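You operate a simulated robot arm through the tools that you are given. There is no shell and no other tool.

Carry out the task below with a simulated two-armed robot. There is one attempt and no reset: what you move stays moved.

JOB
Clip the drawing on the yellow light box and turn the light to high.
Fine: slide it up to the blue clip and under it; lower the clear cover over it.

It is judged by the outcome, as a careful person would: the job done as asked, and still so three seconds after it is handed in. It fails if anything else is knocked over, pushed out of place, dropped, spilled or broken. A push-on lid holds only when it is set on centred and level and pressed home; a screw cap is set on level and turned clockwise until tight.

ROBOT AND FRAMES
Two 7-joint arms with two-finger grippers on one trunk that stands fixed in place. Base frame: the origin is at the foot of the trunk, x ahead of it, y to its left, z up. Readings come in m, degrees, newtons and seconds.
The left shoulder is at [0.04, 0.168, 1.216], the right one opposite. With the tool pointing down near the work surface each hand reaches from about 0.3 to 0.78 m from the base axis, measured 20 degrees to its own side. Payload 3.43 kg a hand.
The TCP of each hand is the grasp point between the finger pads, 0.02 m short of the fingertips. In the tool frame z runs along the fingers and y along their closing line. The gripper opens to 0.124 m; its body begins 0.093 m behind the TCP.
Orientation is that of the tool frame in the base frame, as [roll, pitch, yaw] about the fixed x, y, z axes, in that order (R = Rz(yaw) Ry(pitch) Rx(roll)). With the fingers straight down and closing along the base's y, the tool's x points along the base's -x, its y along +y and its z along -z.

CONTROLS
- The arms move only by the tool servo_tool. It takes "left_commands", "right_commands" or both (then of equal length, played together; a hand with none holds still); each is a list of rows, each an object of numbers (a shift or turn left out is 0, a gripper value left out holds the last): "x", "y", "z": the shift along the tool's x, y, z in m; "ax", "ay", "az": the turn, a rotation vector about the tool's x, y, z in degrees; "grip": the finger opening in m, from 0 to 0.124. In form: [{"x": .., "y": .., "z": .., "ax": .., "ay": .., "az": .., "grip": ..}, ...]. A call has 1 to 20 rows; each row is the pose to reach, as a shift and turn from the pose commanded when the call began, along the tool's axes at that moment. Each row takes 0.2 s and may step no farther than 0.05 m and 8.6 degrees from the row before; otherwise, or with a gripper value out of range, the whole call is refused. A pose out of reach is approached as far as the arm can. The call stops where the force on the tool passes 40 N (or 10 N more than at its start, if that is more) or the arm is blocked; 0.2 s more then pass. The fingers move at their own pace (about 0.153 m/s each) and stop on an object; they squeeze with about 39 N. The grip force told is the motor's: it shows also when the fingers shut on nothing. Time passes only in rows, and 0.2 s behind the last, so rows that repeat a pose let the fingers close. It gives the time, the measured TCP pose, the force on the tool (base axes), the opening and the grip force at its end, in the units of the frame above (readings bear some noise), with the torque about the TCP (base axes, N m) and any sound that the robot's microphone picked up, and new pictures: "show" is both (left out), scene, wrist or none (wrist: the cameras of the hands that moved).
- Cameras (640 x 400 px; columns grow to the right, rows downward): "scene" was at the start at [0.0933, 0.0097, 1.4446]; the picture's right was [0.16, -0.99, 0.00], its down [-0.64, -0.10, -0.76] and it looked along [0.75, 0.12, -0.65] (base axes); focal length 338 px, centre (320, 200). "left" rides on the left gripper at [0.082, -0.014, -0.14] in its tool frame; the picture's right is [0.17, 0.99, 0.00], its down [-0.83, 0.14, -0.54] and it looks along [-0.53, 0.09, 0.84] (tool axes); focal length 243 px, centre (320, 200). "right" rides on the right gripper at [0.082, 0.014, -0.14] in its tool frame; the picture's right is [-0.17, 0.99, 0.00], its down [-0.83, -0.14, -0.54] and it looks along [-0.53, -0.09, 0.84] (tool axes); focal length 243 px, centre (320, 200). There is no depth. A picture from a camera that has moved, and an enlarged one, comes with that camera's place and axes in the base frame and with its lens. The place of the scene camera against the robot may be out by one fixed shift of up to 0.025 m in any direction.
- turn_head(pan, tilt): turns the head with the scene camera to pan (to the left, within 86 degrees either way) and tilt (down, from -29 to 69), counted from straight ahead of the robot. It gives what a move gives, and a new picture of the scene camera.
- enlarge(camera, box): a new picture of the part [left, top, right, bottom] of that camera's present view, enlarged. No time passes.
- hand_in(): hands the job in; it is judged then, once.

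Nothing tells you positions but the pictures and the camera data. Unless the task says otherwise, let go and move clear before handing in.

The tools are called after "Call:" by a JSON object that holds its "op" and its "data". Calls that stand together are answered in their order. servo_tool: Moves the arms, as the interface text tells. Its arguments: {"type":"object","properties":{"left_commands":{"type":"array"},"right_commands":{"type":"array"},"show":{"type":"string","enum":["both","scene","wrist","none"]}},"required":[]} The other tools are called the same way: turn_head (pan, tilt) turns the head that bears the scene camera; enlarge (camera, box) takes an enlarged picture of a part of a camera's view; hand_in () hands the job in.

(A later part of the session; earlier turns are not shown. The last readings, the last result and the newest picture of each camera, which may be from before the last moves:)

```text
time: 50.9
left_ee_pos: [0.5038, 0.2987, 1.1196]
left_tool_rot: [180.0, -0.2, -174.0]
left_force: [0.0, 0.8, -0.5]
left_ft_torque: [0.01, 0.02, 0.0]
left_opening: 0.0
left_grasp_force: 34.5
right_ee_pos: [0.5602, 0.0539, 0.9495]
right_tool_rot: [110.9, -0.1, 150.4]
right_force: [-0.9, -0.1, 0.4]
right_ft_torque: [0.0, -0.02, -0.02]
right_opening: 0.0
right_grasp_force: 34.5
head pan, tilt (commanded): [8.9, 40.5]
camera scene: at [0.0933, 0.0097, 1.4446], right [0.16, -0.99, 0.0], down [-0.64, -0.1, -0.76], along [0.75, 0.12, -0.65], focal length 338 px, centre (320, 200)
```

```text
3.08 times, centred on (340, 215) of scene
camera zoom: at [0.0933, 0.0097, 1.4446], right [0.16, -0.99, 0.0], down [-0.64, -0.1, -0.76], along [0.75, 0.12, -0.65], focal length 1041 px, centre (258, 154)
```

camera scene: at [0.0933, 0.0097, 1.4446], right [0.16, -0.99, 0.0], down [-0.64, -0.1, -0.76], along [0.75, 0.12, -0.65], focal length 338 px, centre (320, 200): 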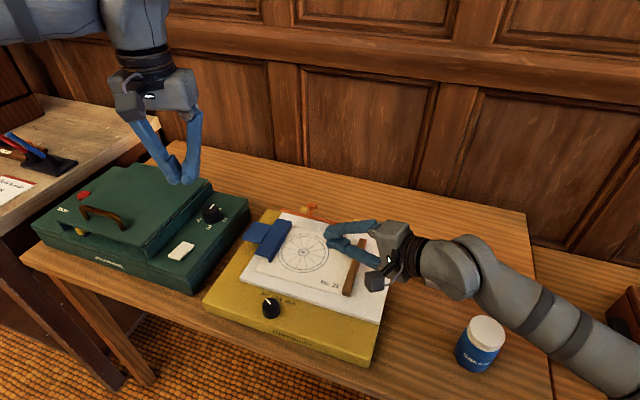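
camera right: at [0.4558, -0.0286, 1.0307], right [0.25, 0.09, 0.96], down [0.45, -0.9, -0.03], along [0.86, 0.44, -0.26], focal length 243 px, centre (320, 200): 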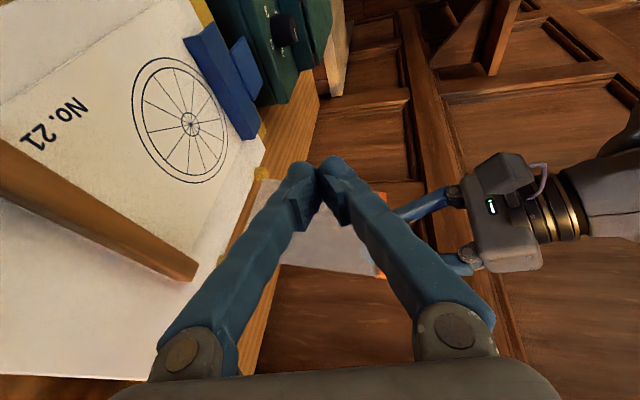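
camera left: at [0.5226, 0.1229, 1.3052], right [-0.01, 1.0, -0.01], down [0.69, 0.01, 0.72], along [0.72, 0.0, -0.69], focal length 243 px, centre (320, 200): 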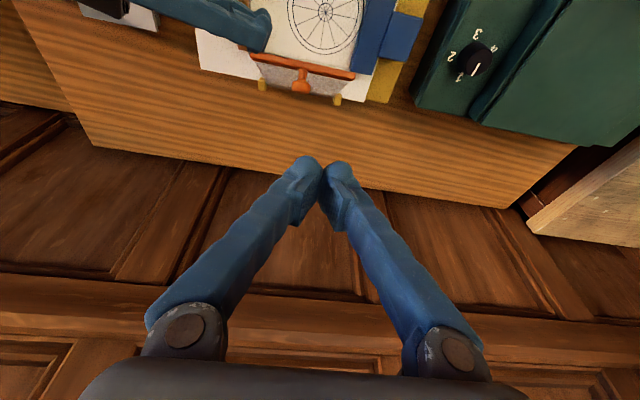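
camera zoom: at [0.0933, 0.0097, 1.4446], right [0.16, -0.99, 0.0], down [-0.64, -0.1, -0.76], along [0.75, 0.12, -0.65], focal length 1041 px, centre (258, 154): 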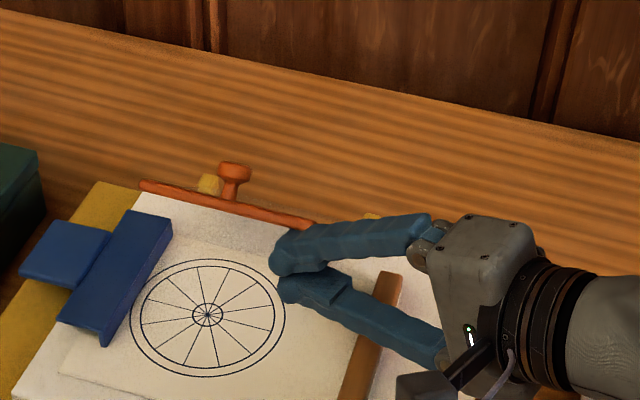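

The cover keeps resting on the fingers as it comes down. I'll continue lowering to about 25°.

Call:
{"op": "servo_tool", "data": {"right_commands": [{"x": 0.0054, "y": -0.0106, "z": 0.002, "ax": 2}, {"x": 0.0107, "y": -0.0212, "z": 0.0041, "ax": 4.5}, {"x": 0.0146, "y": -0.0325, "z": 0.007, "ax": 7}, {"x": 0.0184, "y": -0.0434, "z": 0.0097, "ax": 9}]}}

Call:
{"op": "enlarge", "data": {"camera": "scene", "box": [260, 180, 380, 310]}}

```text
time: 51.9
left_ee_pos: [0.5037, 0.2994, 1.12]
left_tool_rot: [180.0, -0.4, -174.0]
left_force: [0.0, 0.0, -0.3]
left_ft_torque: [0.03, -0.02, -0.02]
left_opening: 0.0
left_grasp_force: 34.5
right_ee_pos: [0.539, 0.0588, 0.9063]
right_tool_rot: [120.0, -0.1, 150.2]
right_force: [-0.8, 0.1, -0.6]
right_ft_torque: [0.0, -0.01, 0.02]
right_opening: 0.0
right_grasp_force: 34.3
head pan, tilt (commanded): [8.9, 40.5]
camera scene: at [0.0933, 0.0097, 1.4446], right [0.16, -0.99, 0.0], down [-0.64, -0.1, -0.76], along [0.75, 0.12, -0.65], focal length 338 px, centre (320, 200)
camera right: at [0.4129, -0.0012, 0.9873], right [0.39, 0.34, 0.85], down [0.46, -0.88, 0.15], along [0.8, 0.33, -0.5], focal length 243 px, centre (320, 200)
```

scene: 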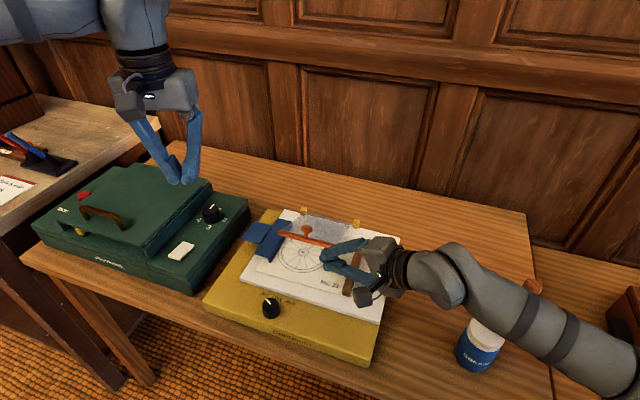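
right: 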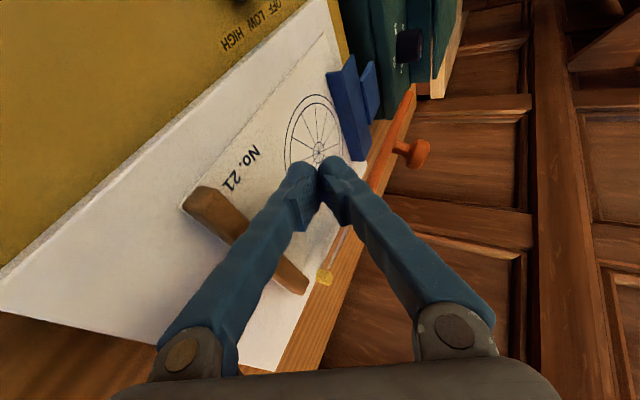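

```text
3.08 times, centred on (320, 245) of scene
camera zoom: at [0.0933, 0.0097, 1.4446], right [0.16, -0.99, 0.0], down [-0.64, -0.1, -0.76], along [0.75, 0.12, -0.65], focal length 1041 px, centre (320, 62)
```

zoom: 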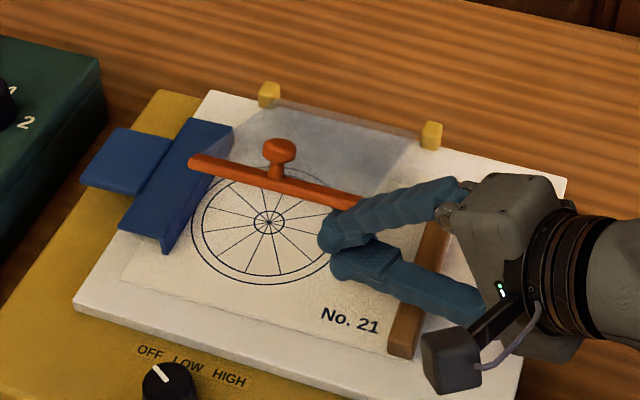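

The cover is down to roughly 25°, resting on the fingertips. I'll lower it a further centimetre, then draw the right hand out sideways so the cover settles the last bit.

Call:
{"op": "servo_tool", "data": {"right_commands": [{"x": 0.002, "y": -0.005, "z": 0.002}, {"x": 0.0038, "y": -0.0102, "z": 0.0043}, {"x": 0.0008, "y": -0.0145, "z": -0.0031}, {"x": -0.0022, "y": -0.0187, "z": -0.0105}, {"x": -0.0052, "y": -0.0229, "z": -0.0179}, {"x": -0.0082, "y": -0.0271, "z": -0.0252}, {"x": -0.0111, "y": -0.0313, "z": -0.0326}]}}

Call:
{"op": "enlarge", "data": {"camera": "scene", "box": [240, 190, 400, 330]}}

```text
time: 53.5
left_ee_pos: [0.503, 0.2982, 1.1198]
left_tool_rot: [180.0, -0.3, -174.0]
left_force: [0.7, 0.6, -0.7]
left_ft_torque: [0.01, -0.01, 0.0]
left_opening: 0.0
left_grasp_force: 34.2
right_ee_pos: [0.5281, 0.0145, 0.8952]
right_tool_rot: [120.0, -0.1, 150.3]
right_force: [0.1, 0.4, 0.2]
right_ft_torque: [0.03, 0.0, 0.0]
right_opening: 0.0001
right_grasp_force: 34.7
head pan, tilt (commanded): [8.9, 40.5]
camera scene: at [0.0934, 0.0098, 1.4446], right [0.16, -0.99, 0.0], down [-0.64, -0.1, -0.76], along [0.75, 0.12, -0.65], focal length 338 px, centre (320, 200)
camera right: at [0.4009, -0.0455, 0.9761], right [0.39, 0.34, 0.85], down [0.46, -0.88, 0.15], along [0.8, 0.33, -0.5], focal length 243 px, centre (320, 200)
```

scene: 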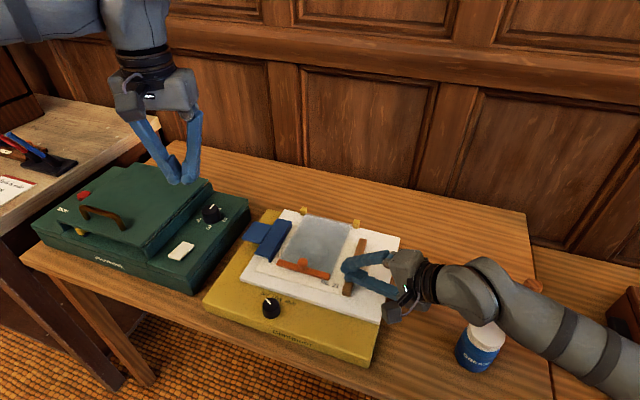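
right: 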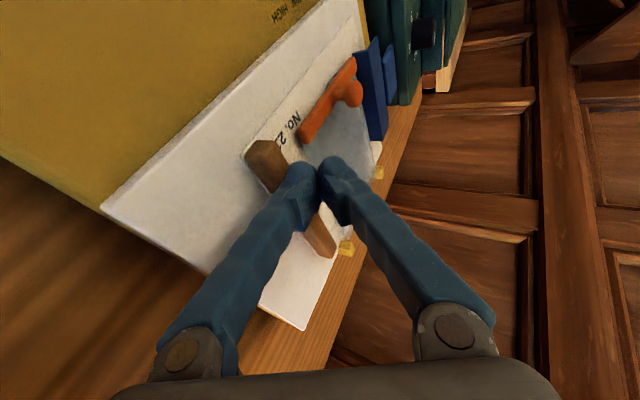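

```text
2.86 times, centred on (320, 260) of scene
camera zoom: at [0.0934, 0.0098, 1.4446], right [0.16, -0.99, 0.0], down [-0.64, -0.1, -0.76], along [0.75, 0.12, -0.65], focal length 967 px, centre (320, 29)
```

zoom: 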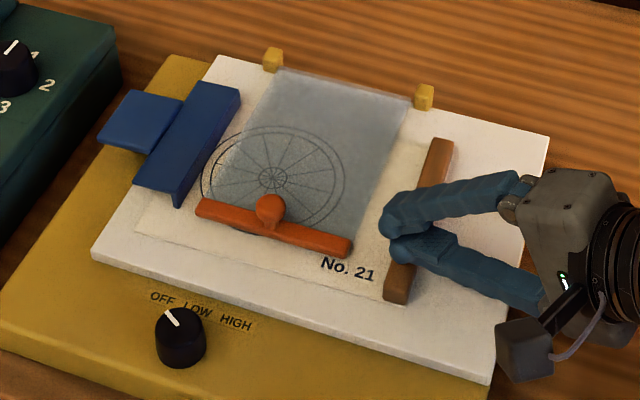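

The cover is down flat on the drawing. I'll lift the right hand straight up off the batten area and retreat to the right.

Call:
{"op": "servo_tool", "data": {"right_commands": [{"y": 0.0217, "z": -0.0125}, {"y": 0.0434, "z": -0.0249}, {"x": -0.008, "y": 0.05, "z": -0.06}, {"x": -0.018, "y": 0.045, "z": -0.1}, {"x": -0.03, "y": 0.035, "z": -0.14}, {"x": -0.045, "y": 0.025, "z": -0.175}, {"x": -0.05, "y": 0.03, "z": -0.2}], "show": "scene"}}

Call:
{"op": "enlarge", "data": {"camera": "scene", "box": [230, 190, 410, 340]}}

Call:
{"op": "enlarge", "data": {"camera": "scene", "box": [260, 205, 350, 285]}}

```text
time: 55.1
left_ee_pos: [0.5036, 0.2984, 1.1192]
left_tool_rot: [-180.0, -0.3, -173.9]
left_force: [-0.9, -0.2, 0.8]
left_ft_torque: [0.03, 0.0, 0.0]
left_opening: 0.0
left_grasp_force: 34.9
right_ee_pos: [0.4954, -0.1502, 1.02]
right_tool_rot: [120.0, -0.2, 150.4]
right_force: [0.1, 0.8, 0.1]
right_ft_torque: [-0.03, 0.0, -0.02]
right_opening: 0.0002
right_grasp_force: 34.4
head pan, tilt (commanded): [8.9, 40.5]
camera scene: at [0.0934, 0.0097, 1.4446], right [0.16, -0.99, 0.0], down [-0.64, -0.1, -0.76], along [0.75, 0.12, -0.65], focal length 338 px, centre (320, 200)
```

scene: 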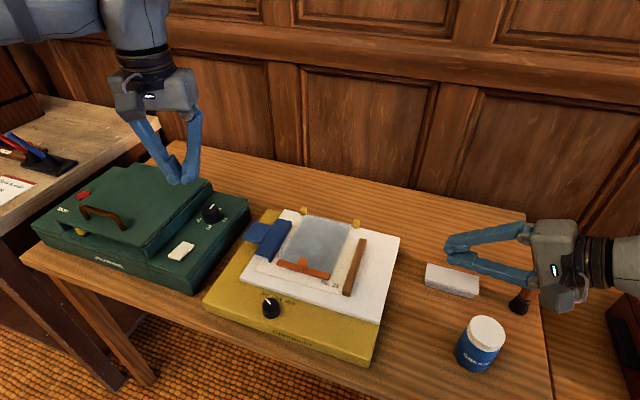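

```text
2.67 times, centred on (320, 265) of scene
camera zoom: at [0.0934, 0.0097, 1.4446], right [0.16, -0.99, 0.0], down [-0.64, -0.1, -0.76], along [0.75, 0.12, -0.65], focal length 902 px, centre (320, 27)
```

zoom: 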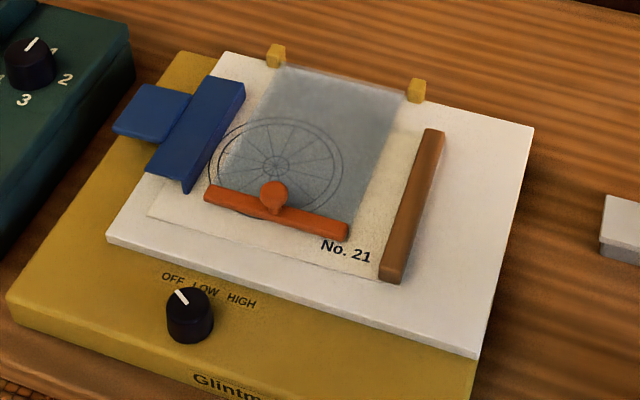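

```text
5.00 times, centred on (305, 245) of scene
camera zoom: at [0.0934, 0.0097, 1.4446], right [0.16, -0.99, 0.0], down [-0.64, -0.1, -0.76], along [0.75, 0.12, -0.65], focal length 1692 px, centre (395, -25)
```

zoom: 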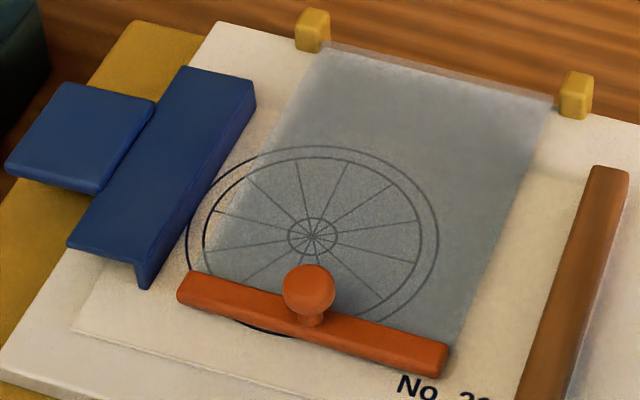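

The drawing is clipped and the cover is down. Next is the knob; I'll bring the left hand above it, with the fingers opened slightly, to look and measure.

Call:
{"op": "servo_tool", "data": {"left_commands": [{"x": 0.0135, "y": -0.025, "z": 0.02, "az": -5, "grip": 0.05}, {"x": 0.027, "y": -0.05, "z": 0.045, "az": -10}, {"x": 0.0405, "y": -0.076, "z": 0.07, "az": -15}, {"x": 0.054, "y": -0.102, "z": 0.095, "az": -20}, {"x": 0.0675, "y": -0.127, "z": 0.12, "az": -25.9}]}}

Call:
{"op": "enlarge", "data": {"camera": "left", "box": [200, 0, 440, 200]}}

```text
time: 56.3
left_ee_pos: [0.4514, 0.166, 0.998]
left_tool_rot: [179.9, -0.3, -148.1]
left_force: [0.5, -0.1, -0.1]
left_ft_torque: [0.02, -0.02, -0.01]
left_opening: 0.0497
left_grasp_force: 0.1
right_ee_pos: [0.4958, -0.1487, 1.02]
right_tool_rot: [120.0, -0.1, 150.3]
right_force: [0.1, 0.4, 0.1]
right_ft_torque: [0.02, 0.01, -0.01]
right_opening: 0.0003
right_grasp_force: 34.5
head pan, tilt (commanded): [8.9, 40.5]
camera scene: at [0.0933, 0.0098, 1.4446], right [0.16, -0.99, 0.0], down [-0.64, -0.1, -0.76], along [0.75, 0.12, -0.65], focal length 338 px, centre (320, 200)
camera left: at [0.3893, 0.1114, 1.1372], right [-0.66, 0.75, 0.0], down [0.63, 0.56, 0.54], along [0.4, 0.36, -0.84], focal length 243 px, centre (320, 200)
```

scene: 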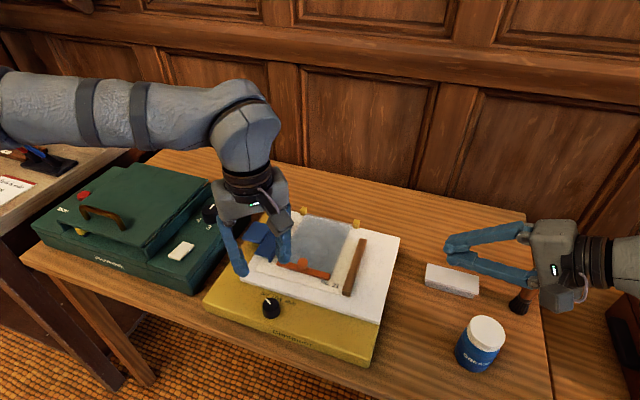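
left: 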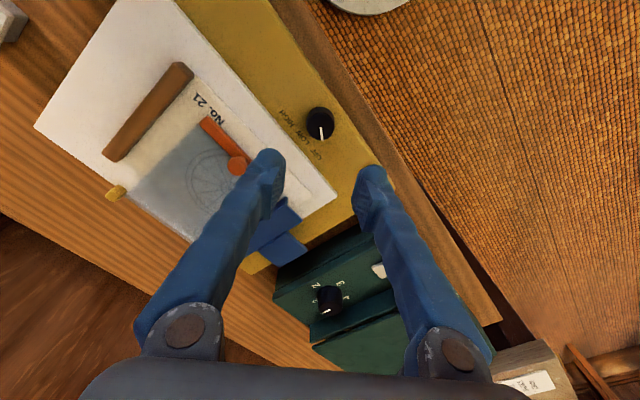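

```text
2.00 times, centred on (320, 100) of left
camera zoom: at [0.3893, 0.1114, 1.1372], right [-0.66, 0.75, 0.0], down [0.63, 0.56, 0.54], along [0.4, 0.36, -0.84], focal length 485 px, centre (320, 400)
```

zoom: 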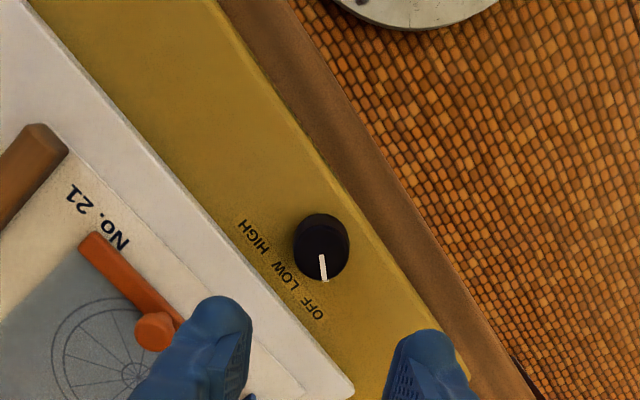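

The knob sits about 2.4 cm from the box's front edge and close to the raised panel. Its pointer is at OFF, about 50° left of straight ahead. I'll take a closer look to pin down its centre.

Call:
{"op": "enlarge", "data": {"camera": "left", "box": [280, 80, 360, 170]}}

Call:
{"op": "enlarge", "data": {"camera": "scene", "box": [240, 270, 310, 340]}}

```text
4.44 times, centred on (320, 125) of left
camera zoom: at [0.3893, 0.1114, 1.1372], right [-0.66, 0.75, 0.0], down [0.63, 0.56, 0.54], along [0.4, 0.36, -0.84], focal length 1078 px, centre (320, 533)
```

zoom: 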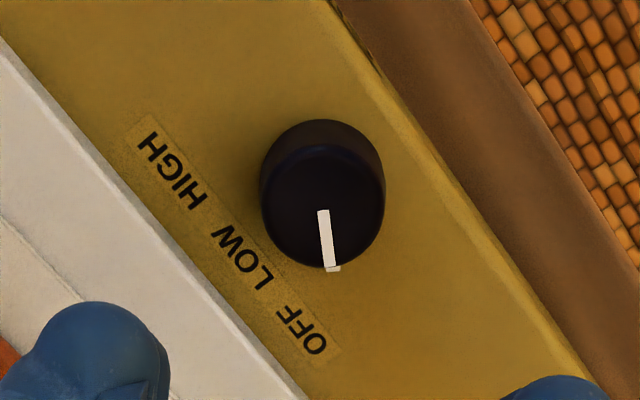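

```text
5.71 times, centred on (275, 305) of scene
camera zoom: at [0.0933, 0.0098, 1.4446], right [0.16, -0.99, 0.0], down [-0.64, -0.1, -0.76], along [0.75, 0.12, -0.65], focal length 1933 px, centre (577, -400)
```

zoom: 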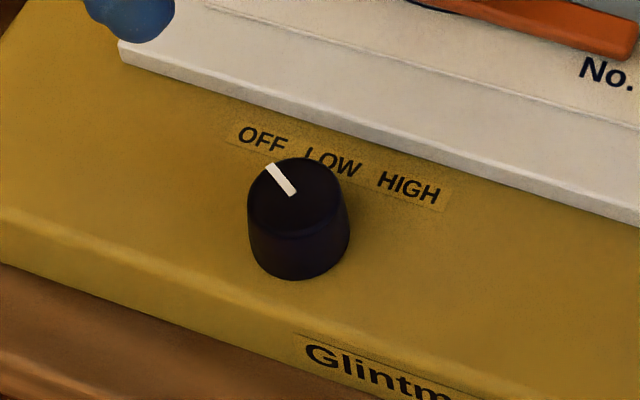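

Knob centre is at about [0.447,0.1647], radius 1.6 cm, top about z 0.855. I'll lower the left hand over it with the fingers just wider than the knob, first to just above its top.

Call:
{"op": "servo_tool", "data": {"left_commands": [{"x": 0.0044, "y": 0.0012, "z": 0.03, "az": 1, "grip": 0.046}, {"x": 0.0044, "y": 0.0012, "z": 0.065, "az": 2}, {"x": 0.0044, "y": 0.0012, "z": 0.098, "az": 2}]}}

Call:
{"op": "enlarge", "data": {"camera": "left", "box": [230, 80, 430, 220]}}

Call:
{"op": "enlarge", "data": {"camera": "scene", "box": [220, 230, 330, 340]}}

```text
time: 57.1
left_ee_pos: [0.4435, 0.1654, 0.9003]
left_tool_rot: [179.9, -0.4, -150.1]
left_force: [-0.7, 0.0, -0.5]
left_ft_torque: [-0.03, -0.01, 0.02]
left_opening: 0.0458
left_grasp_force: 0.2
right_ee_pos: [0.496, -0.1494, 1.0188]
right_tool_rot: [119.9, -0.1, 150.2]
right_force: [-0.6, 0.2, -0.1]
right_ft_torque: [0.0, -0.03, -0.01]
right_opening: 0.0003
right_grasp_force: 34.5
head pan, tilt (commanded): [8.9, 40.5]
camera scene: at [0.0933, 0.0097, 1.4446], right [0.16, -0.99, 0.0], down [-0.64, -0.1, -0.76], along [0.75, 0.12, -0.65], focal length 338 px, centre (320, 200)
camera left: at [0.3796, 0.1127, 1.0402], right [-0.64, 0.77, 0.0], down [0.65, 0.54, 0.54], along [0.41, 0.34, -0.84], focal length 243 px, centre (320, 200)
```

scene: 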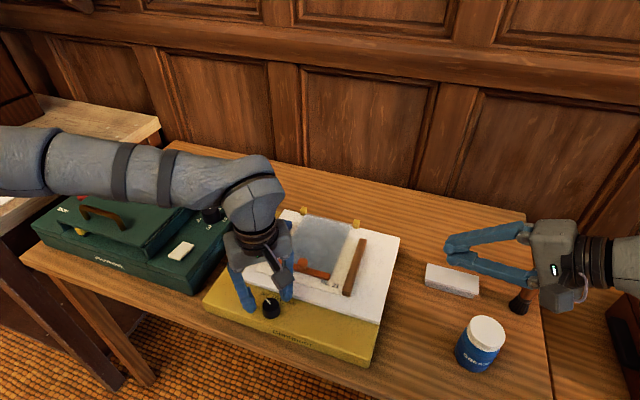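
left: 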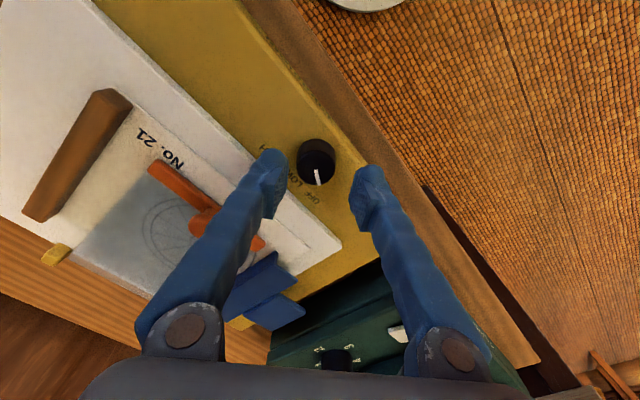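

```text
2.86 times, centred on (330, 150) of left
camera zoom: at [0.3796, 0.1127, 1.0402], right [-0.64, 0.77, 0.0], down [0.65, 0.54, 0.54], along [0.41, 0.34, -0.84], focal length 693 px, centre (291, 343)
```

zoom: 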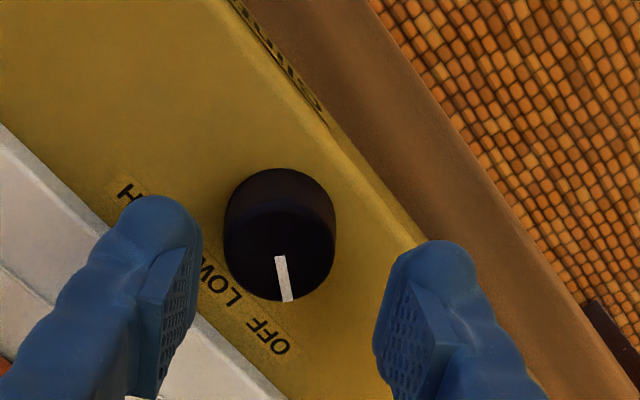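

```text
3.64 times, centred on (275, 285) of scene
camera zoom: at [0.0933, 0.0097, 1.4446], right [0.16, -0.99, 0.0], down [-0.64, -0.1, -0.76], along [0.75, 0.12, -0.65], focal length 1230 px, centre (484, -109)
```

zoom: 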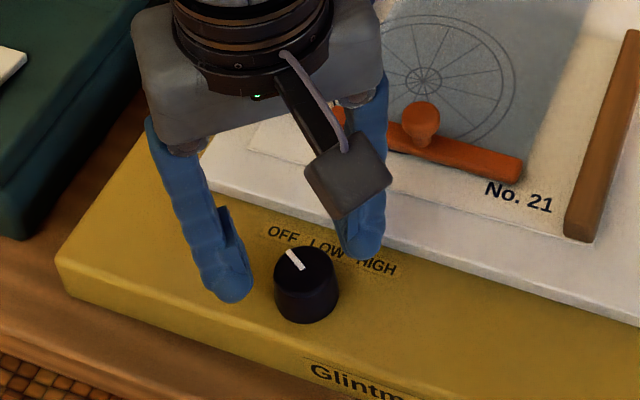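

The fingers straddle the knob, with a 4 mm offset to correct. I'll descend around it.

Call:
{"op": "servo_tool", "data": {"left_commands": [{"x": -0.0034, "y": -0.0022, "z": 0.012}, {"x": -0.0034, "y": -0.0022, "z": 0.025}, {"x": -0.0034, "y": -0.0022, "z": 0.036}]}}

Call:
{"op": "enlarge", "data": {"camera": "left", "box": [230, 80, 430, 220]}}

Call:
{"op": "enlarge", "data": {"camera": "scene", "box": [220, 230, 330, 340]}}

```text
time: 57.9
left_ee_pos: [0.4479, 0.1644, 0.8655]
left_tool_rot: [179.8, -0.2, -150.1]
left_force: [0.6, -0.3, 0.6]
left_ft_torque: [-0.01, 0.0, 0.01]
left_opening: 0.0461
left_grasp_force: 0.1
right_ee_pos: [0.4952, -0.1505, 1.0193]
right_tool_rot: [119.9, 0.0, 150.3]
right_force: [0.2, 0.1, 0.4]
right_ft_torque: [0.0, 0.02, 0.03]
right_opening: 0.0003
right_grasp_force: 34.4
head pan, tilt (commanded): [8.9, 40.5]
camera scene: at [0.0933, 0.0097, 1.4446], right [0.16, -0.99, 0.0], down [-0.64, -0.1, -0.76], along [0.75, 0.12, -0.65], focal length 338 px, centre (320, 200)
camera left: at [0.3833, 0.1125, 1.0053], right [-0.64, 0.77, 0.0], down [0.65, 0.54, 0.54], along [0.41, 0.34, -0.84], focal length 243 px, centre (320, 200)
```

scene: 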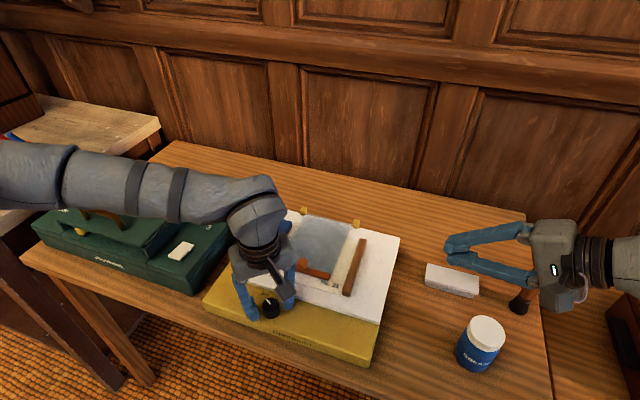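
left: 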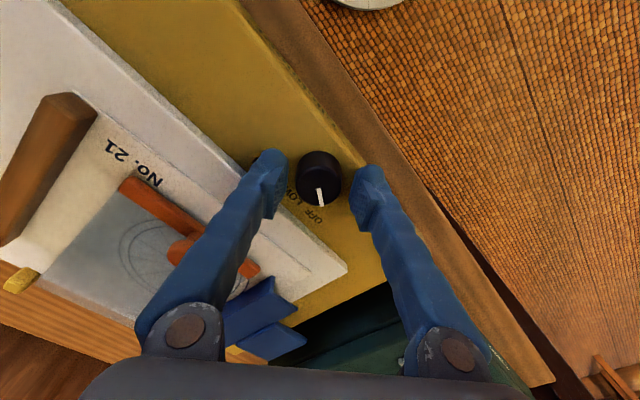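

```text
2.86 times, centred on (330, 150) of left
camera zoom: at [0.3833, 0.1125, 1.0053], right [-0.64, 0.77, 0.0], down [0.65, 0.54, 0.54], along [0.41, 0.34, -0.84], focal length 693 px, centre (291, 343)
```

zoom: 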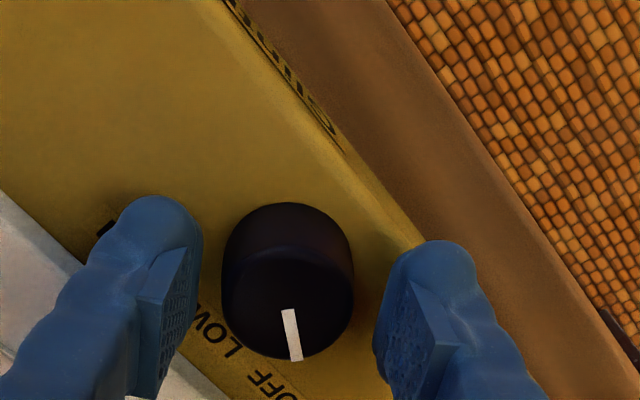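

```text
3.64 times, centred on (275, 285) of scene
camera zoom: at [0.0933, 0.0097, 1.4446], right [0.16, -0.99, 0.0], down [-0.64, -0.1, -0.76], along [0.75, 0.12, -0.65], focal length 1230 px, centre (484, -109)
```

zoom: 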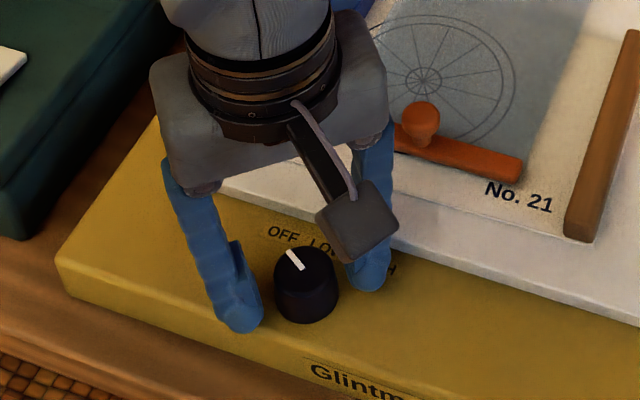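

The knob is centred between the fingers without contact. I'll go down a few more millimetres and close on it.

Call:
{"op": "servo_tool", "data": {"left_commands": [{"z": 0.0045}, {"z": 0.0045, "grip": 0.03}, {"z": 0.0045, "grip": 0.0}, {"z": 0.0045, "grip": 0.0}, {"z": 0.0045, "grip": 0.0}], "show": "none"}}

Call:
{"op": "enlarge", "data": {"camera": "left", "box": [230, 80, 430, 220]}}

Call:
{"op": "enlarge", "data": {"camera": "scene", "box": [220, 230, 330, 340]}}

```text
time: 59.1
left_ee_pos: [0.4485, 0.1636, 0.8624]
left_tool_rot: [179.9, -0.3, -150.2]
left_force: [5.1, -11.0, -6.3]
left_ft_torque: [-0.11, -0.18, -0.01]
left_opening: 0.0311
left_grasp_force: 45.7
right_ee_pos: [0.4964, -0.1506, 1.019]
right_tool_rot: [119.8, -0.1, 150.3]
right_force: [0.0, 0.2, 0.0]
right_ft_torque: [0.0, 0.0, 0.02]
right_opening: 0.0
right_grasp_force: 34.8
head pan, tilt (commanded): [8.9, 40.5]
```

```text
2.86 times, centred on (330, 150) of left
camera zoom: at [0.3834, 0.1115, 1.0011], right [-0.63, 0.77, 0.0], down [0.65, 0.53, 0.54], along [0.41, 0.34, -0.84], focal length 693 px, centre (291, 343)
```

zoom: 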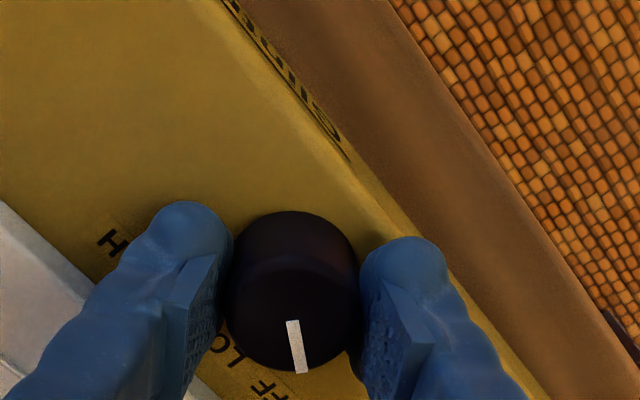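

```text
3.64 times, centred on (275, 285) of scene
camera zoom: at [0.0938, 0.0092, 1.4446], right [0.15, -0.99, 0.0], down [-0.64, -0.1, -0.76], along [0.75, 0.12, -0.65], focal length 1230 px, centre (484, -109)
```

zoom: 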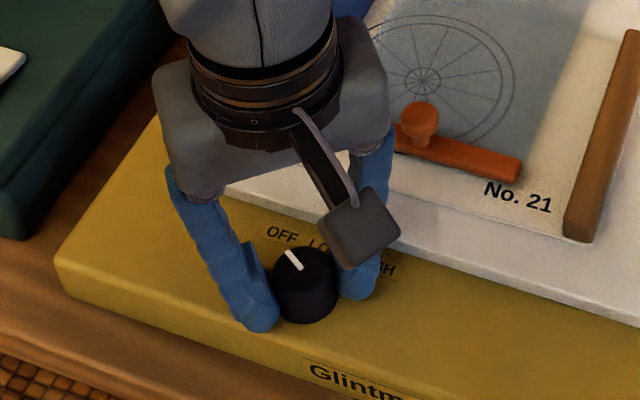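

The knob is gripped firmly (3.1 cm). I'll turn it clockwise 48°.

Call:
{"op": "servo_tool", "data": {"left_commands": [{"y": -0.001, "az": 3}, {"y": -0.001, "az": 9}, {"y": -0.001, "az": 15}, {"y": -0.001, "az": 21}, {"y": -0.001, "az": 27}, {"y": -0.001, "az": 33}, {"y": -0.001, "az": 39}, {"y": -0.001, "az": 45}, {"y": -0.001, "az": 48}]}}

Call:
{"op": "enlarge", "data": {"camera": "left", "box": [230, 80, 430, 220]}}

Call:
{"op": "enlarge", "data": {"camera": "scene", "box": [220, 230, 330, 340]}}

```text
time: 61.1
left_ee_pos: [0.4481, 0.1621, 0.8624]
left_tool_rot: [-179.9, -0.4, 161.8]
left_force: [4.5, -5.6, 4.9]
left_ft_torque: [-0.04, -0.06, 0.04]
left_opening: 0.031
left_grasp_force: 44.9
right_ee_pos: [0.4952, -0.1513, 1.0194]
right_tool_rot: [120.0, -0.1, 150.3]
right_force: [0.2, 0.4, 1.3]
right_ft_torque: [0.02, 0.0, -0.02]
right_opening: 0.0003
right_grasp_force: 34.6
head pan, tilt (commanded): [8.9, 40.5]
camera scene: at [0.0933, 0.0094, 1.4446], right [0.16, -0.99, 0.0], down [-0.64, -0.1, -0.76], along [0.75, 0.12, -0.65], focal length 338 px, centre (320, 200)
camera left: at [0.3654, 0.1759, 1.0011], right [0.15, 0.99, 0.0], down [0.84, -0.13, 0.54], along [0.53, -0.08, -0.84], focal length 243 px, centre (320, 200)
```

scene: 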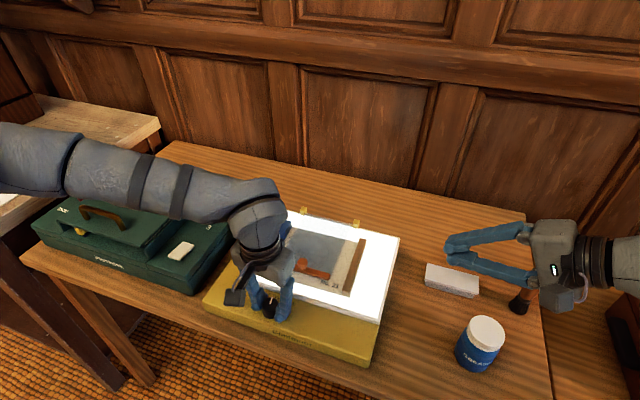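
left: 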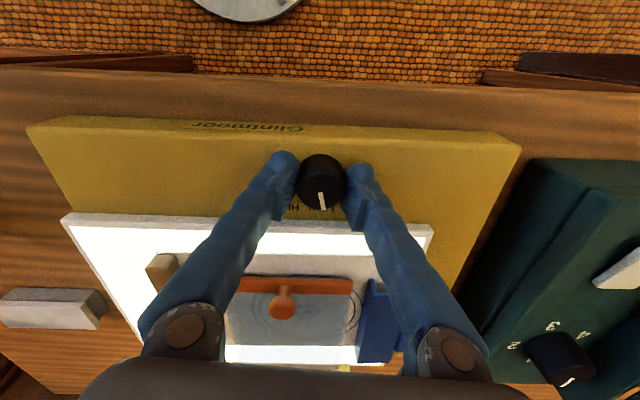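

```text
2.86 times, centred on (330, 150) of left
camera zoom: at [0.3654, 0.1759, 1.0011], right [0.15, 0.99, 0.0], down [0.84, -0.13, 0.54], along [0.53, -0.08, -0.84], focal length 693 px, centre (291, 343)
```

zoom: 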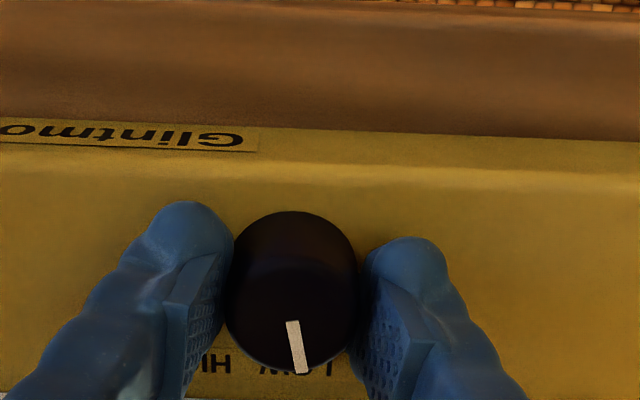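

```text
3.64 times, centred on (275, 285) of scene
camera zoom: at [0.0933, 0.0094, 1.4446], right [0.16, -0.99, 0.0], down [-0.64, -0.1, -0.76], along [0.75, 0.12, -0.65], focal length 1230 px, centre (484, -109)
```

zoom: 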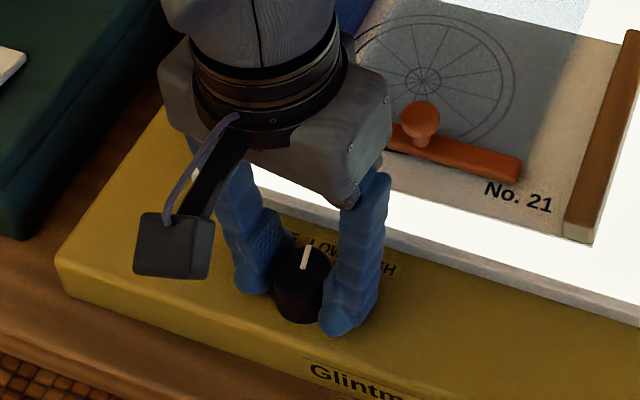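

The light has come on, so that's the LOW position. I'll open, turn the hand back around the knob, and re-grip for the second half of the turn.

Call:
{"op": "servo_tool", "data": {"left_commands": [{"grip": 0.046}, {"grip": 0.046}, {"az": -5, "grip": 0.046}, {"az": -12}, {"az": -20}, {"az": -28}, {"az": -36}, {"az": -44}, {"az": -50}]}}

Call:
{"op": "enlarge", "data": {"camera": "left", "box": [230, 80, 430, 220]}}

```text
time: 63.1
left_ee_pos: [0.447, 0.1651, 0.8616]
left_tool_rot: [179.8, -0.3, -148.0]
left_force: [-0.7, 0.8, -0.2]
left_ft_torque: [0.01, -0.02, -0.01]
left_opening: 0.0458
left_grasp_force: 0.1
right_ee_pos: [0.4951, -0.1504, 1.0197]
right_tool_rot: [119.9, -0.1, 150.3]
right_force: [-0.1, 0.0, 0.3]
right_ft_torque: [-0.01, 0.02, 0.01]
right_opening: 0.0
right_grasp_force: 35.0
head pan, tilt (commanded): [8.9, 40.5]
camera scene: at [0.0933, 0.0097, 1.4446], right [0.16, -0.99, 0.0], down [-0.64, -0.1, -0.76], along [0.75, 0.12, -0.65], focal length 338 px, centre (320, 200)
camera left: at [0.3848, 0.1091, 1.0012], right [-0.66, 0.75, 0.0], down [0.63, 0.56, 0.54], along [0.4, 0.36, -0.84], focal length 243 px, centre (320, 200)
```

scene: 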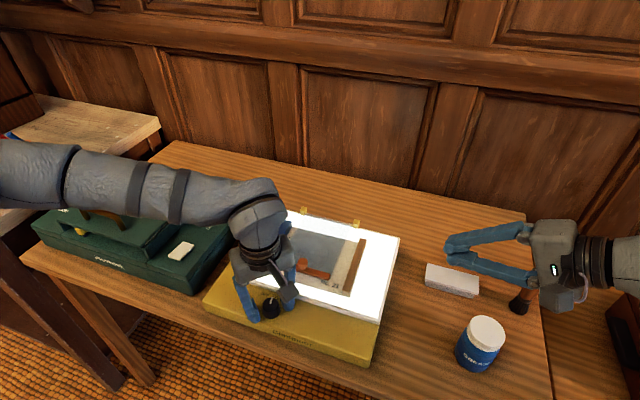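
left: 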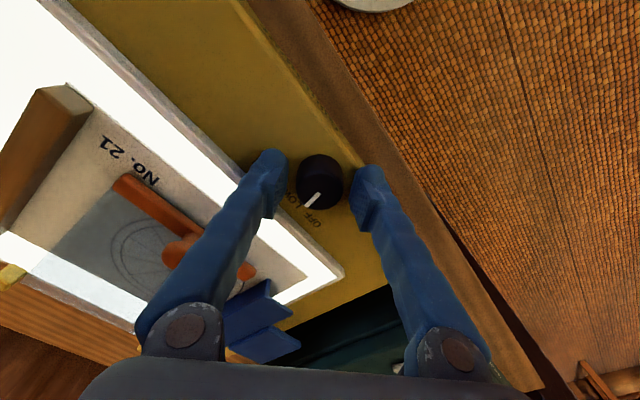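

```text
2.86 times, centred on (330, 150) of left
camera zoom: at [0.3848, 0.1091, 1.0012], right [-0.66, 0.75, 0.0], down [0.63, 0.56, 0.54], along [0.4, 0.36, -0.84], focal length 693 px, centre (291, 343)
```

zoom: 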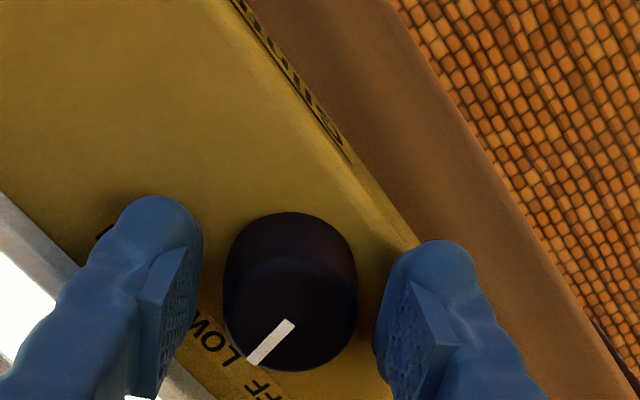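

The pointer is at LOW. I'll re-grip and turn on toward HIGH.

Call:
{"op": "servo_tool", "data": {"left_commands": [{"y": -0.001, "grip": 0.03}, {"y": -0.001, "grip": 0.0}, {"y": -0.001, "grip": 0.0}, {"y": -0.001, "grip": 0.0}, {"y": -0.001, "az": 4}, {"y": -0.001, "az": 10}, {"y": -0.001, "az": 16}, {"y": -0.001, "az": 22}, {"y": -0.001, "az": 28}, {"y": -0.001, "az": 34}, {"y": -0.001, "az": 40}, {"y": -0.001, "az": 46}, {"y": -0.001, "az": 50}]}}

Call:
{"op": "enlarge", "data": {"camera": "left", "box": [230, 80, 430, 220]}}

Call:
{"op": "enlarge", "data": {"camera": "scene", "box": [220, 230, 330, 340]}}

```text
time: 65.9
left_ee_pos: [0.4461, 0.1623, 0.8608]
left_tool_rot: [-179.8, -0.3, 161.9]
left_force: [-10.1, 12.7, 10.6]
left_ft_torque: [0.41, 0.73, 0.0]
left_opening: 0.0308
left_grasp_force: 44.6
right_ee_pos: [0.4943, -0.1503, 1.0201]
right_tool_rot: [119.9, 0.0, 150.3]
right_force: [0.2, 0.1, 0.7]
right_ft_torque: [0.01, -0.02, 0.01]
right_opening: 0.0
right_grasp_force: 33.7
head pan, tilt (commanded): [8.9, 40.5]
camera scene: at [0.0925, 0.0103, 1.4447], right [0.16, -0.99, 0.0], down [-0.64, -0.1, -0.76], along [0.75, 0.12, -0.65], focal length 338 px, centre (320, 200)
camera left: at [0.3653, 0.1759, 1.0013], right [0.15, 0.99, 0.0], down [0.84, -0.13, 0.53], along [0.53, -0.08, -0.85], focal length 243 px, centre (320, 200)
```

scene: 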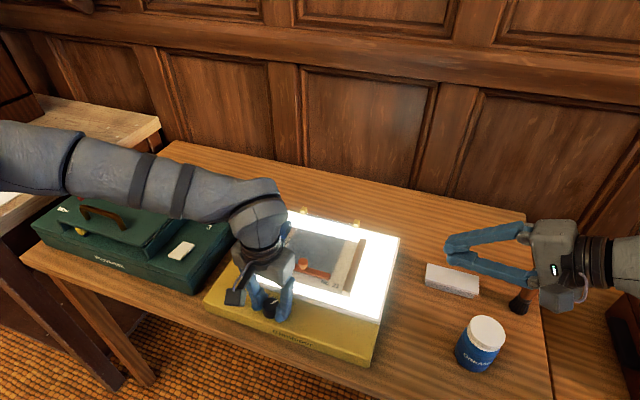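
left: 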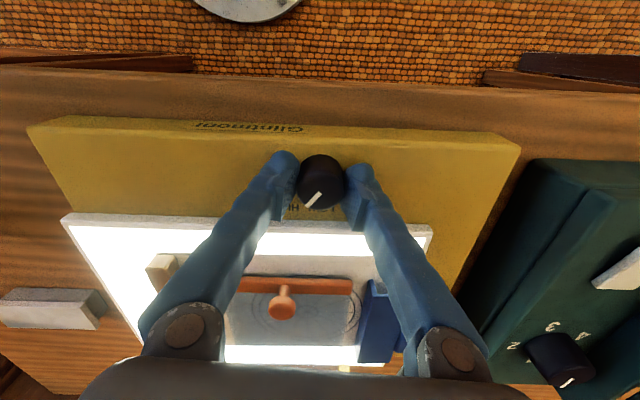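

```text
2.86 times, centred on (330, 150) of left
camera zoom: at [0.3653, 0.1759, 1.0013], right [0.15, 0.99, 0.0], down [0.84, -0.13, 0.53], along [0.53, -0.08, -0.85], focal length 693 px, centre (291, 343)
```

zoom: 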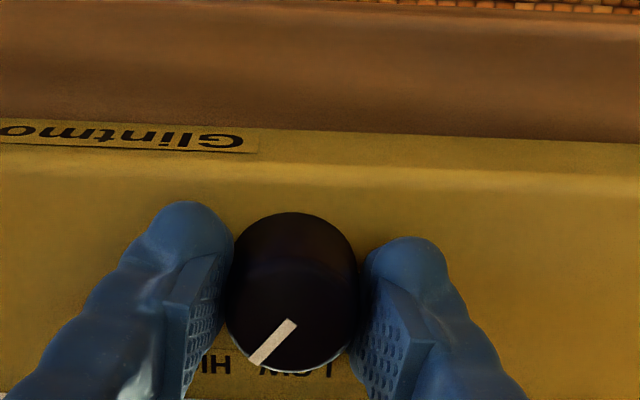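

```text
3.64 times, centred on (275, 285) of scene
camera zoom: at [0.0925, 0.0103, 1.4447], right [0.16, -0.99, 0.0], down [-0.64, -0.1, -0.76], along [0.75, 0.12, -0.65], focal length 1230 px, centre (484, -109)
```

zoom: 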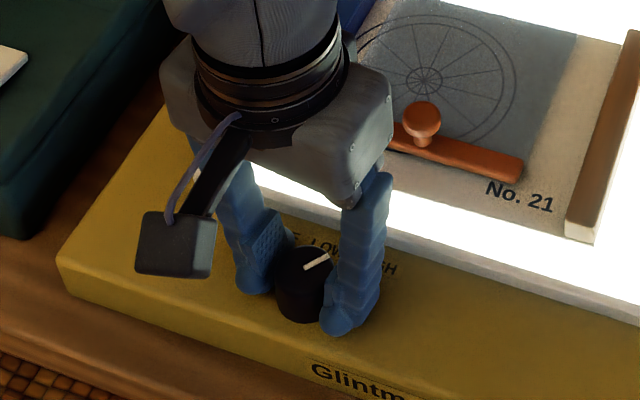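

The panel is much brighter now and the pointer points toward HIGH. I'll let go, lift straight up, and check the pointer.

Call:
{"op": "servo_tool", "data": {"left_commands": [{"grip": 0.04}, {"grip": 0.05}, {"grip": 0.05}, {"z": -0.02, "grip": 0.05}, {"z": -0.05}, {"z": -0.09}, {"z": -0.12}]}}

Call:
{"op": "enlarge", "data": {"camera": "left", "box": [260, 60, 380, 180]}}

Call:
{"op": "enlarge", "data": {"camera": "scene", "box": [240, 270, 310, 340]}}

```text
time: 67.5
left_ee_pos: [0.4477, 0.1628, 0.9821]
left_tool_rot: [-179.9, -0.3, 161.9]
left_force: [-0.6, 0.0, -0.7]
left_ft_torque: [-0.01, 0.04, 0.03]
left_opening: 0.05
left_grasp_force: 0.0
right_ee_pos: [0.4957, -0.1505, 1.0191]
right_tool_rot: [119.9, -0.2, 150.2]
right_force: [0.0, -0.5, -0.4]
right_ft_torque: [0.0, 0.0, -0.02]
right_opening: 0.0
right_grasp_force: 34.7
head pan, tilt (commanded): [8.9, 40.5]
camera scene: at [0.0933, 0.0097, 1.4446], right [0.16, -0.99, 0.0], down [-0.64, -0.1, -0.76], along [0.75, 0.12, -0.65], focal length 338 px, centre (320, 200)
camera left: at [0.3652, 0.1764, 1.1211], right [0.15, 0.99, 0.0], down [0.84, -0.12, 0.53], along [0.53, -0.08, -0.85], focal length 243 px, centre (320, 200)
```

scene: 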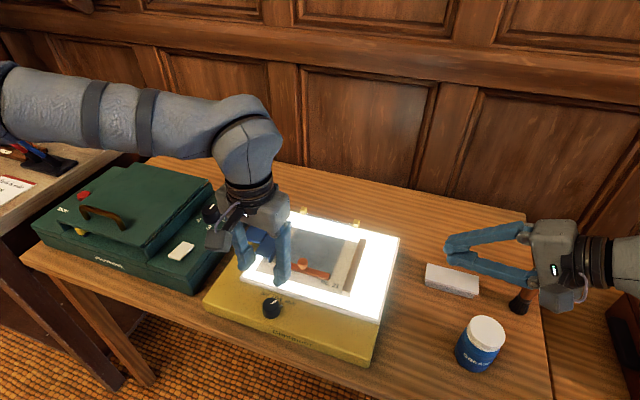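
left: 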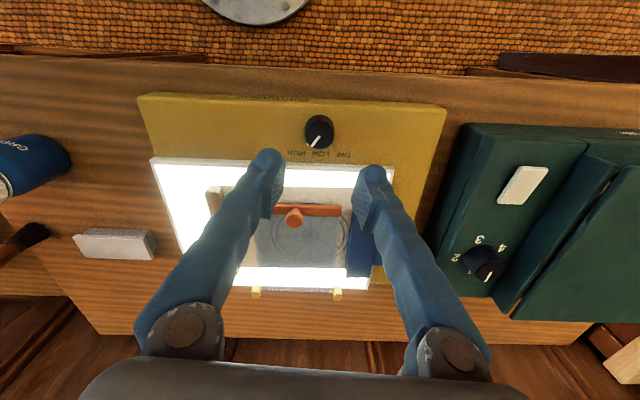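

```text
3.33 times, centred on (320, 120) of left
camera zoom: at [0.3652, 0.1764, 1.1211], right [0.15, 0.99, 0.0], down [0.84, -0.12, 0.53], along [0.53, -0.08, -0.85], focal length 809 px, centre (320, 467)
```

zoom: 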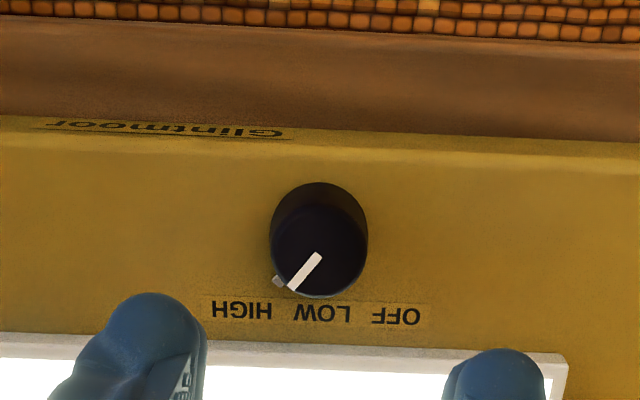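

```text
5.71 times, centred on (275, 305) of scene
camera zoom: at [0.0933, 0.0097, 1.4446], right [0.16, -0.99, 0.0], down [-0.64, -0.1, -0.76], along [0.75, 0.12, -0.65], focal length 1933 px, centre (577, -400)
```

zoom: 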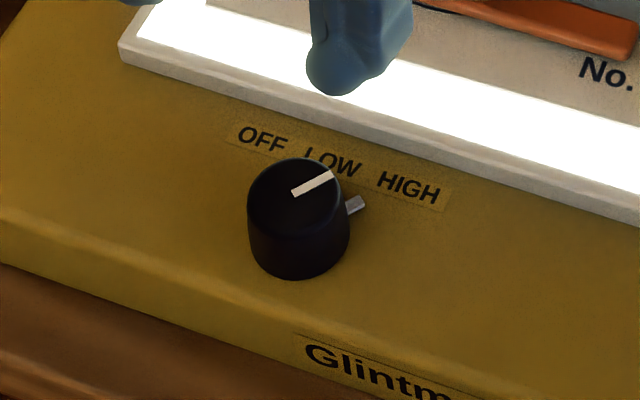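

Comparing pictures, the pointer has turned 98° in all: from 59° left of centre at OFF to 39° right of centre. Since OFF sits at about 59°, HIGH should mirror it, so I'll turn it roughly 20° more. First I'll turn the hand back and line up over the knob.

Call:
{"op": "servo_tool", "data": {"left_commands": [{"az": -8, "grip": 0.046}, {"az": -16, "z": 0.02}, {"az": -24, "z": 0.05}, {"az": -32, "z": 0.08}, {"az": -35, "z": 0.1}, {"az": -35, "z": 0.12}]}}

Call:
{"op": "enlarge", "data": {"camera": "left", "box": [230, 80, 430, 220]}}

```text
time: 68.9
left_ee_pos: [0.447, 0.1623, 0.864]
left_tool_rot: [179.8, -0.3, -163.0]
left_force: [-0.4, -1.7, 0.2]
left_ft_torque: [-0.01, -0.02, 0.0]
left_opening: 0.0459
left_grasp_force: 0.0
right_ee_pos: [0.4943, -0.1517, 1.0207]
right_tool_rot: [119.8, -0.2, 150.3]
right_force: [-0.7, 0.3, -0.2]
right_ft_torque: [0.0, 0.01, -0.01]
right_opening: 0.0001
right_grasp_force: 34.4
head pan, tilt (commanded): [8.9, 40.5]
camera scene: at [0.0933, 0.0097, 1.4446], right [0.16, -0.99, 0.0], down [-0.64, -0.1, -0.76], along [0.75, 0.12, -0.65], focal length 338 px, centre (320, 200)
camera left: at [0.3727, 0.1253, 1.0031], right [-0.45, 0.89, 0.0], down [0.76, 0.38, 0.54], along [0.48, 0.24, -0.84], focal length 243 px, centre (320, 200)
```

scene: 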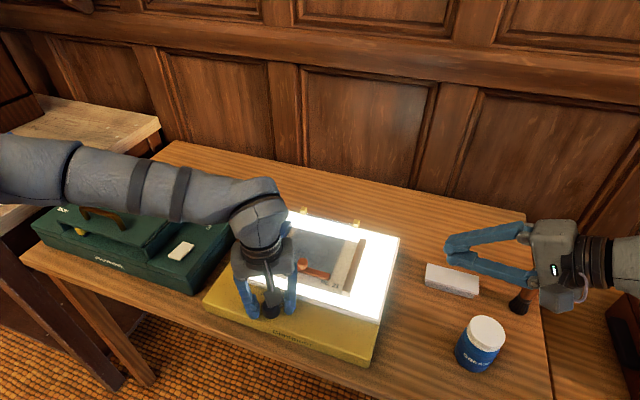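
left: 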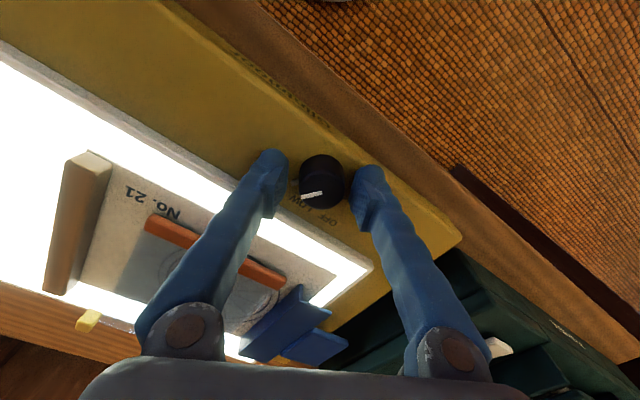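

```text
2.86 times, centred on (330, 150) of left
camera zoom: at [0.3727, 0.1253, 1.0031], right [-0.45, 0.89, 0.0], down [0.76, 0.38, 0.54], along [0.48, 0.24, -0.84], focal length 693 px, centre (291, 343)
```

zoom: 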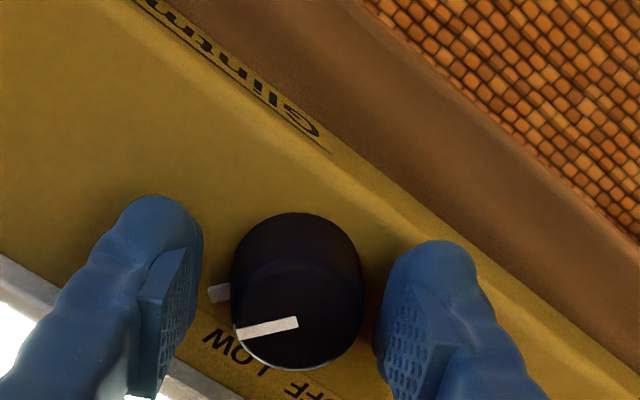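

There's a small peg at the knob's skirt near one finger, so I'll grip a few millimetres higher to stay clear of it, then turn about 20° more.

Call:
{"op": "servo_tool", "data": {"left_commands": [{"z": -0.005, "az": 4}, {"z": -0.005, "az": 10}, {"z": -0.005, "az": 10, "grip": 0.03}, {"z": -0.005, "az": 10, "grip": 0.0}, {"z": -0.005, "az": 10, "grip": 0.0}, {"z": -0.005, "az": 10, "grip": 0.0}], "show": "none"}}

Call:
{"op": "enlarge", "data": {"camera": "left", "box": [230, 80, 430, 220]}}

```text
time: 70.3
left_ee_pos: [0.448, 0.1632, 0.8669]
left_tool_rot: [179.9, -0.4, -173.1]
left_force: [-1.3, 9.2, -0.2]
left_ft_torque: [0.13, 0.06, -0.02]
left_opening: 0.0301
left_grasp_force: 45.2
right_ee_pos: [0.4951, -0.1494, 1.0194]
right_tool_rot: [119.9, -0.1, 150.3]
right_force: [-1.0, 0.3, 0.2]
right_ft_torque: [-0.01, -0.03, -0.01]
right_opening: 0.0003
right_grasp_force: 34.5
head pan, tilt (commanded): [8.9, 40.5]
```

```text
2.86 times, centred on (330, 150) of left
camera zoom: at [0.368, 0.14, 1.0066], right [-0.28, 0.96, 0.0], down [0.81, 0.24, 0.53], along [0.51, 0.15, -0.85], focal length 693 px, centre (291, 343)
```

zoom: 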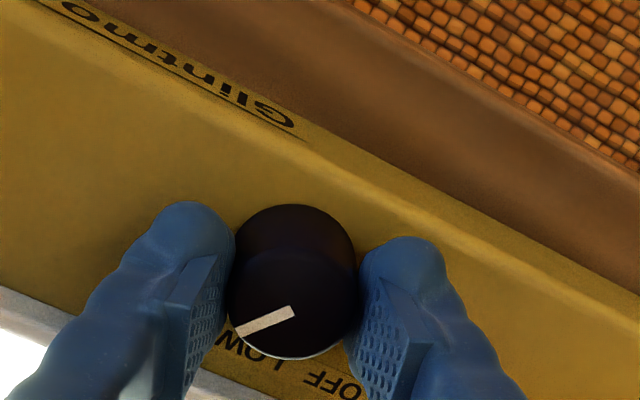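

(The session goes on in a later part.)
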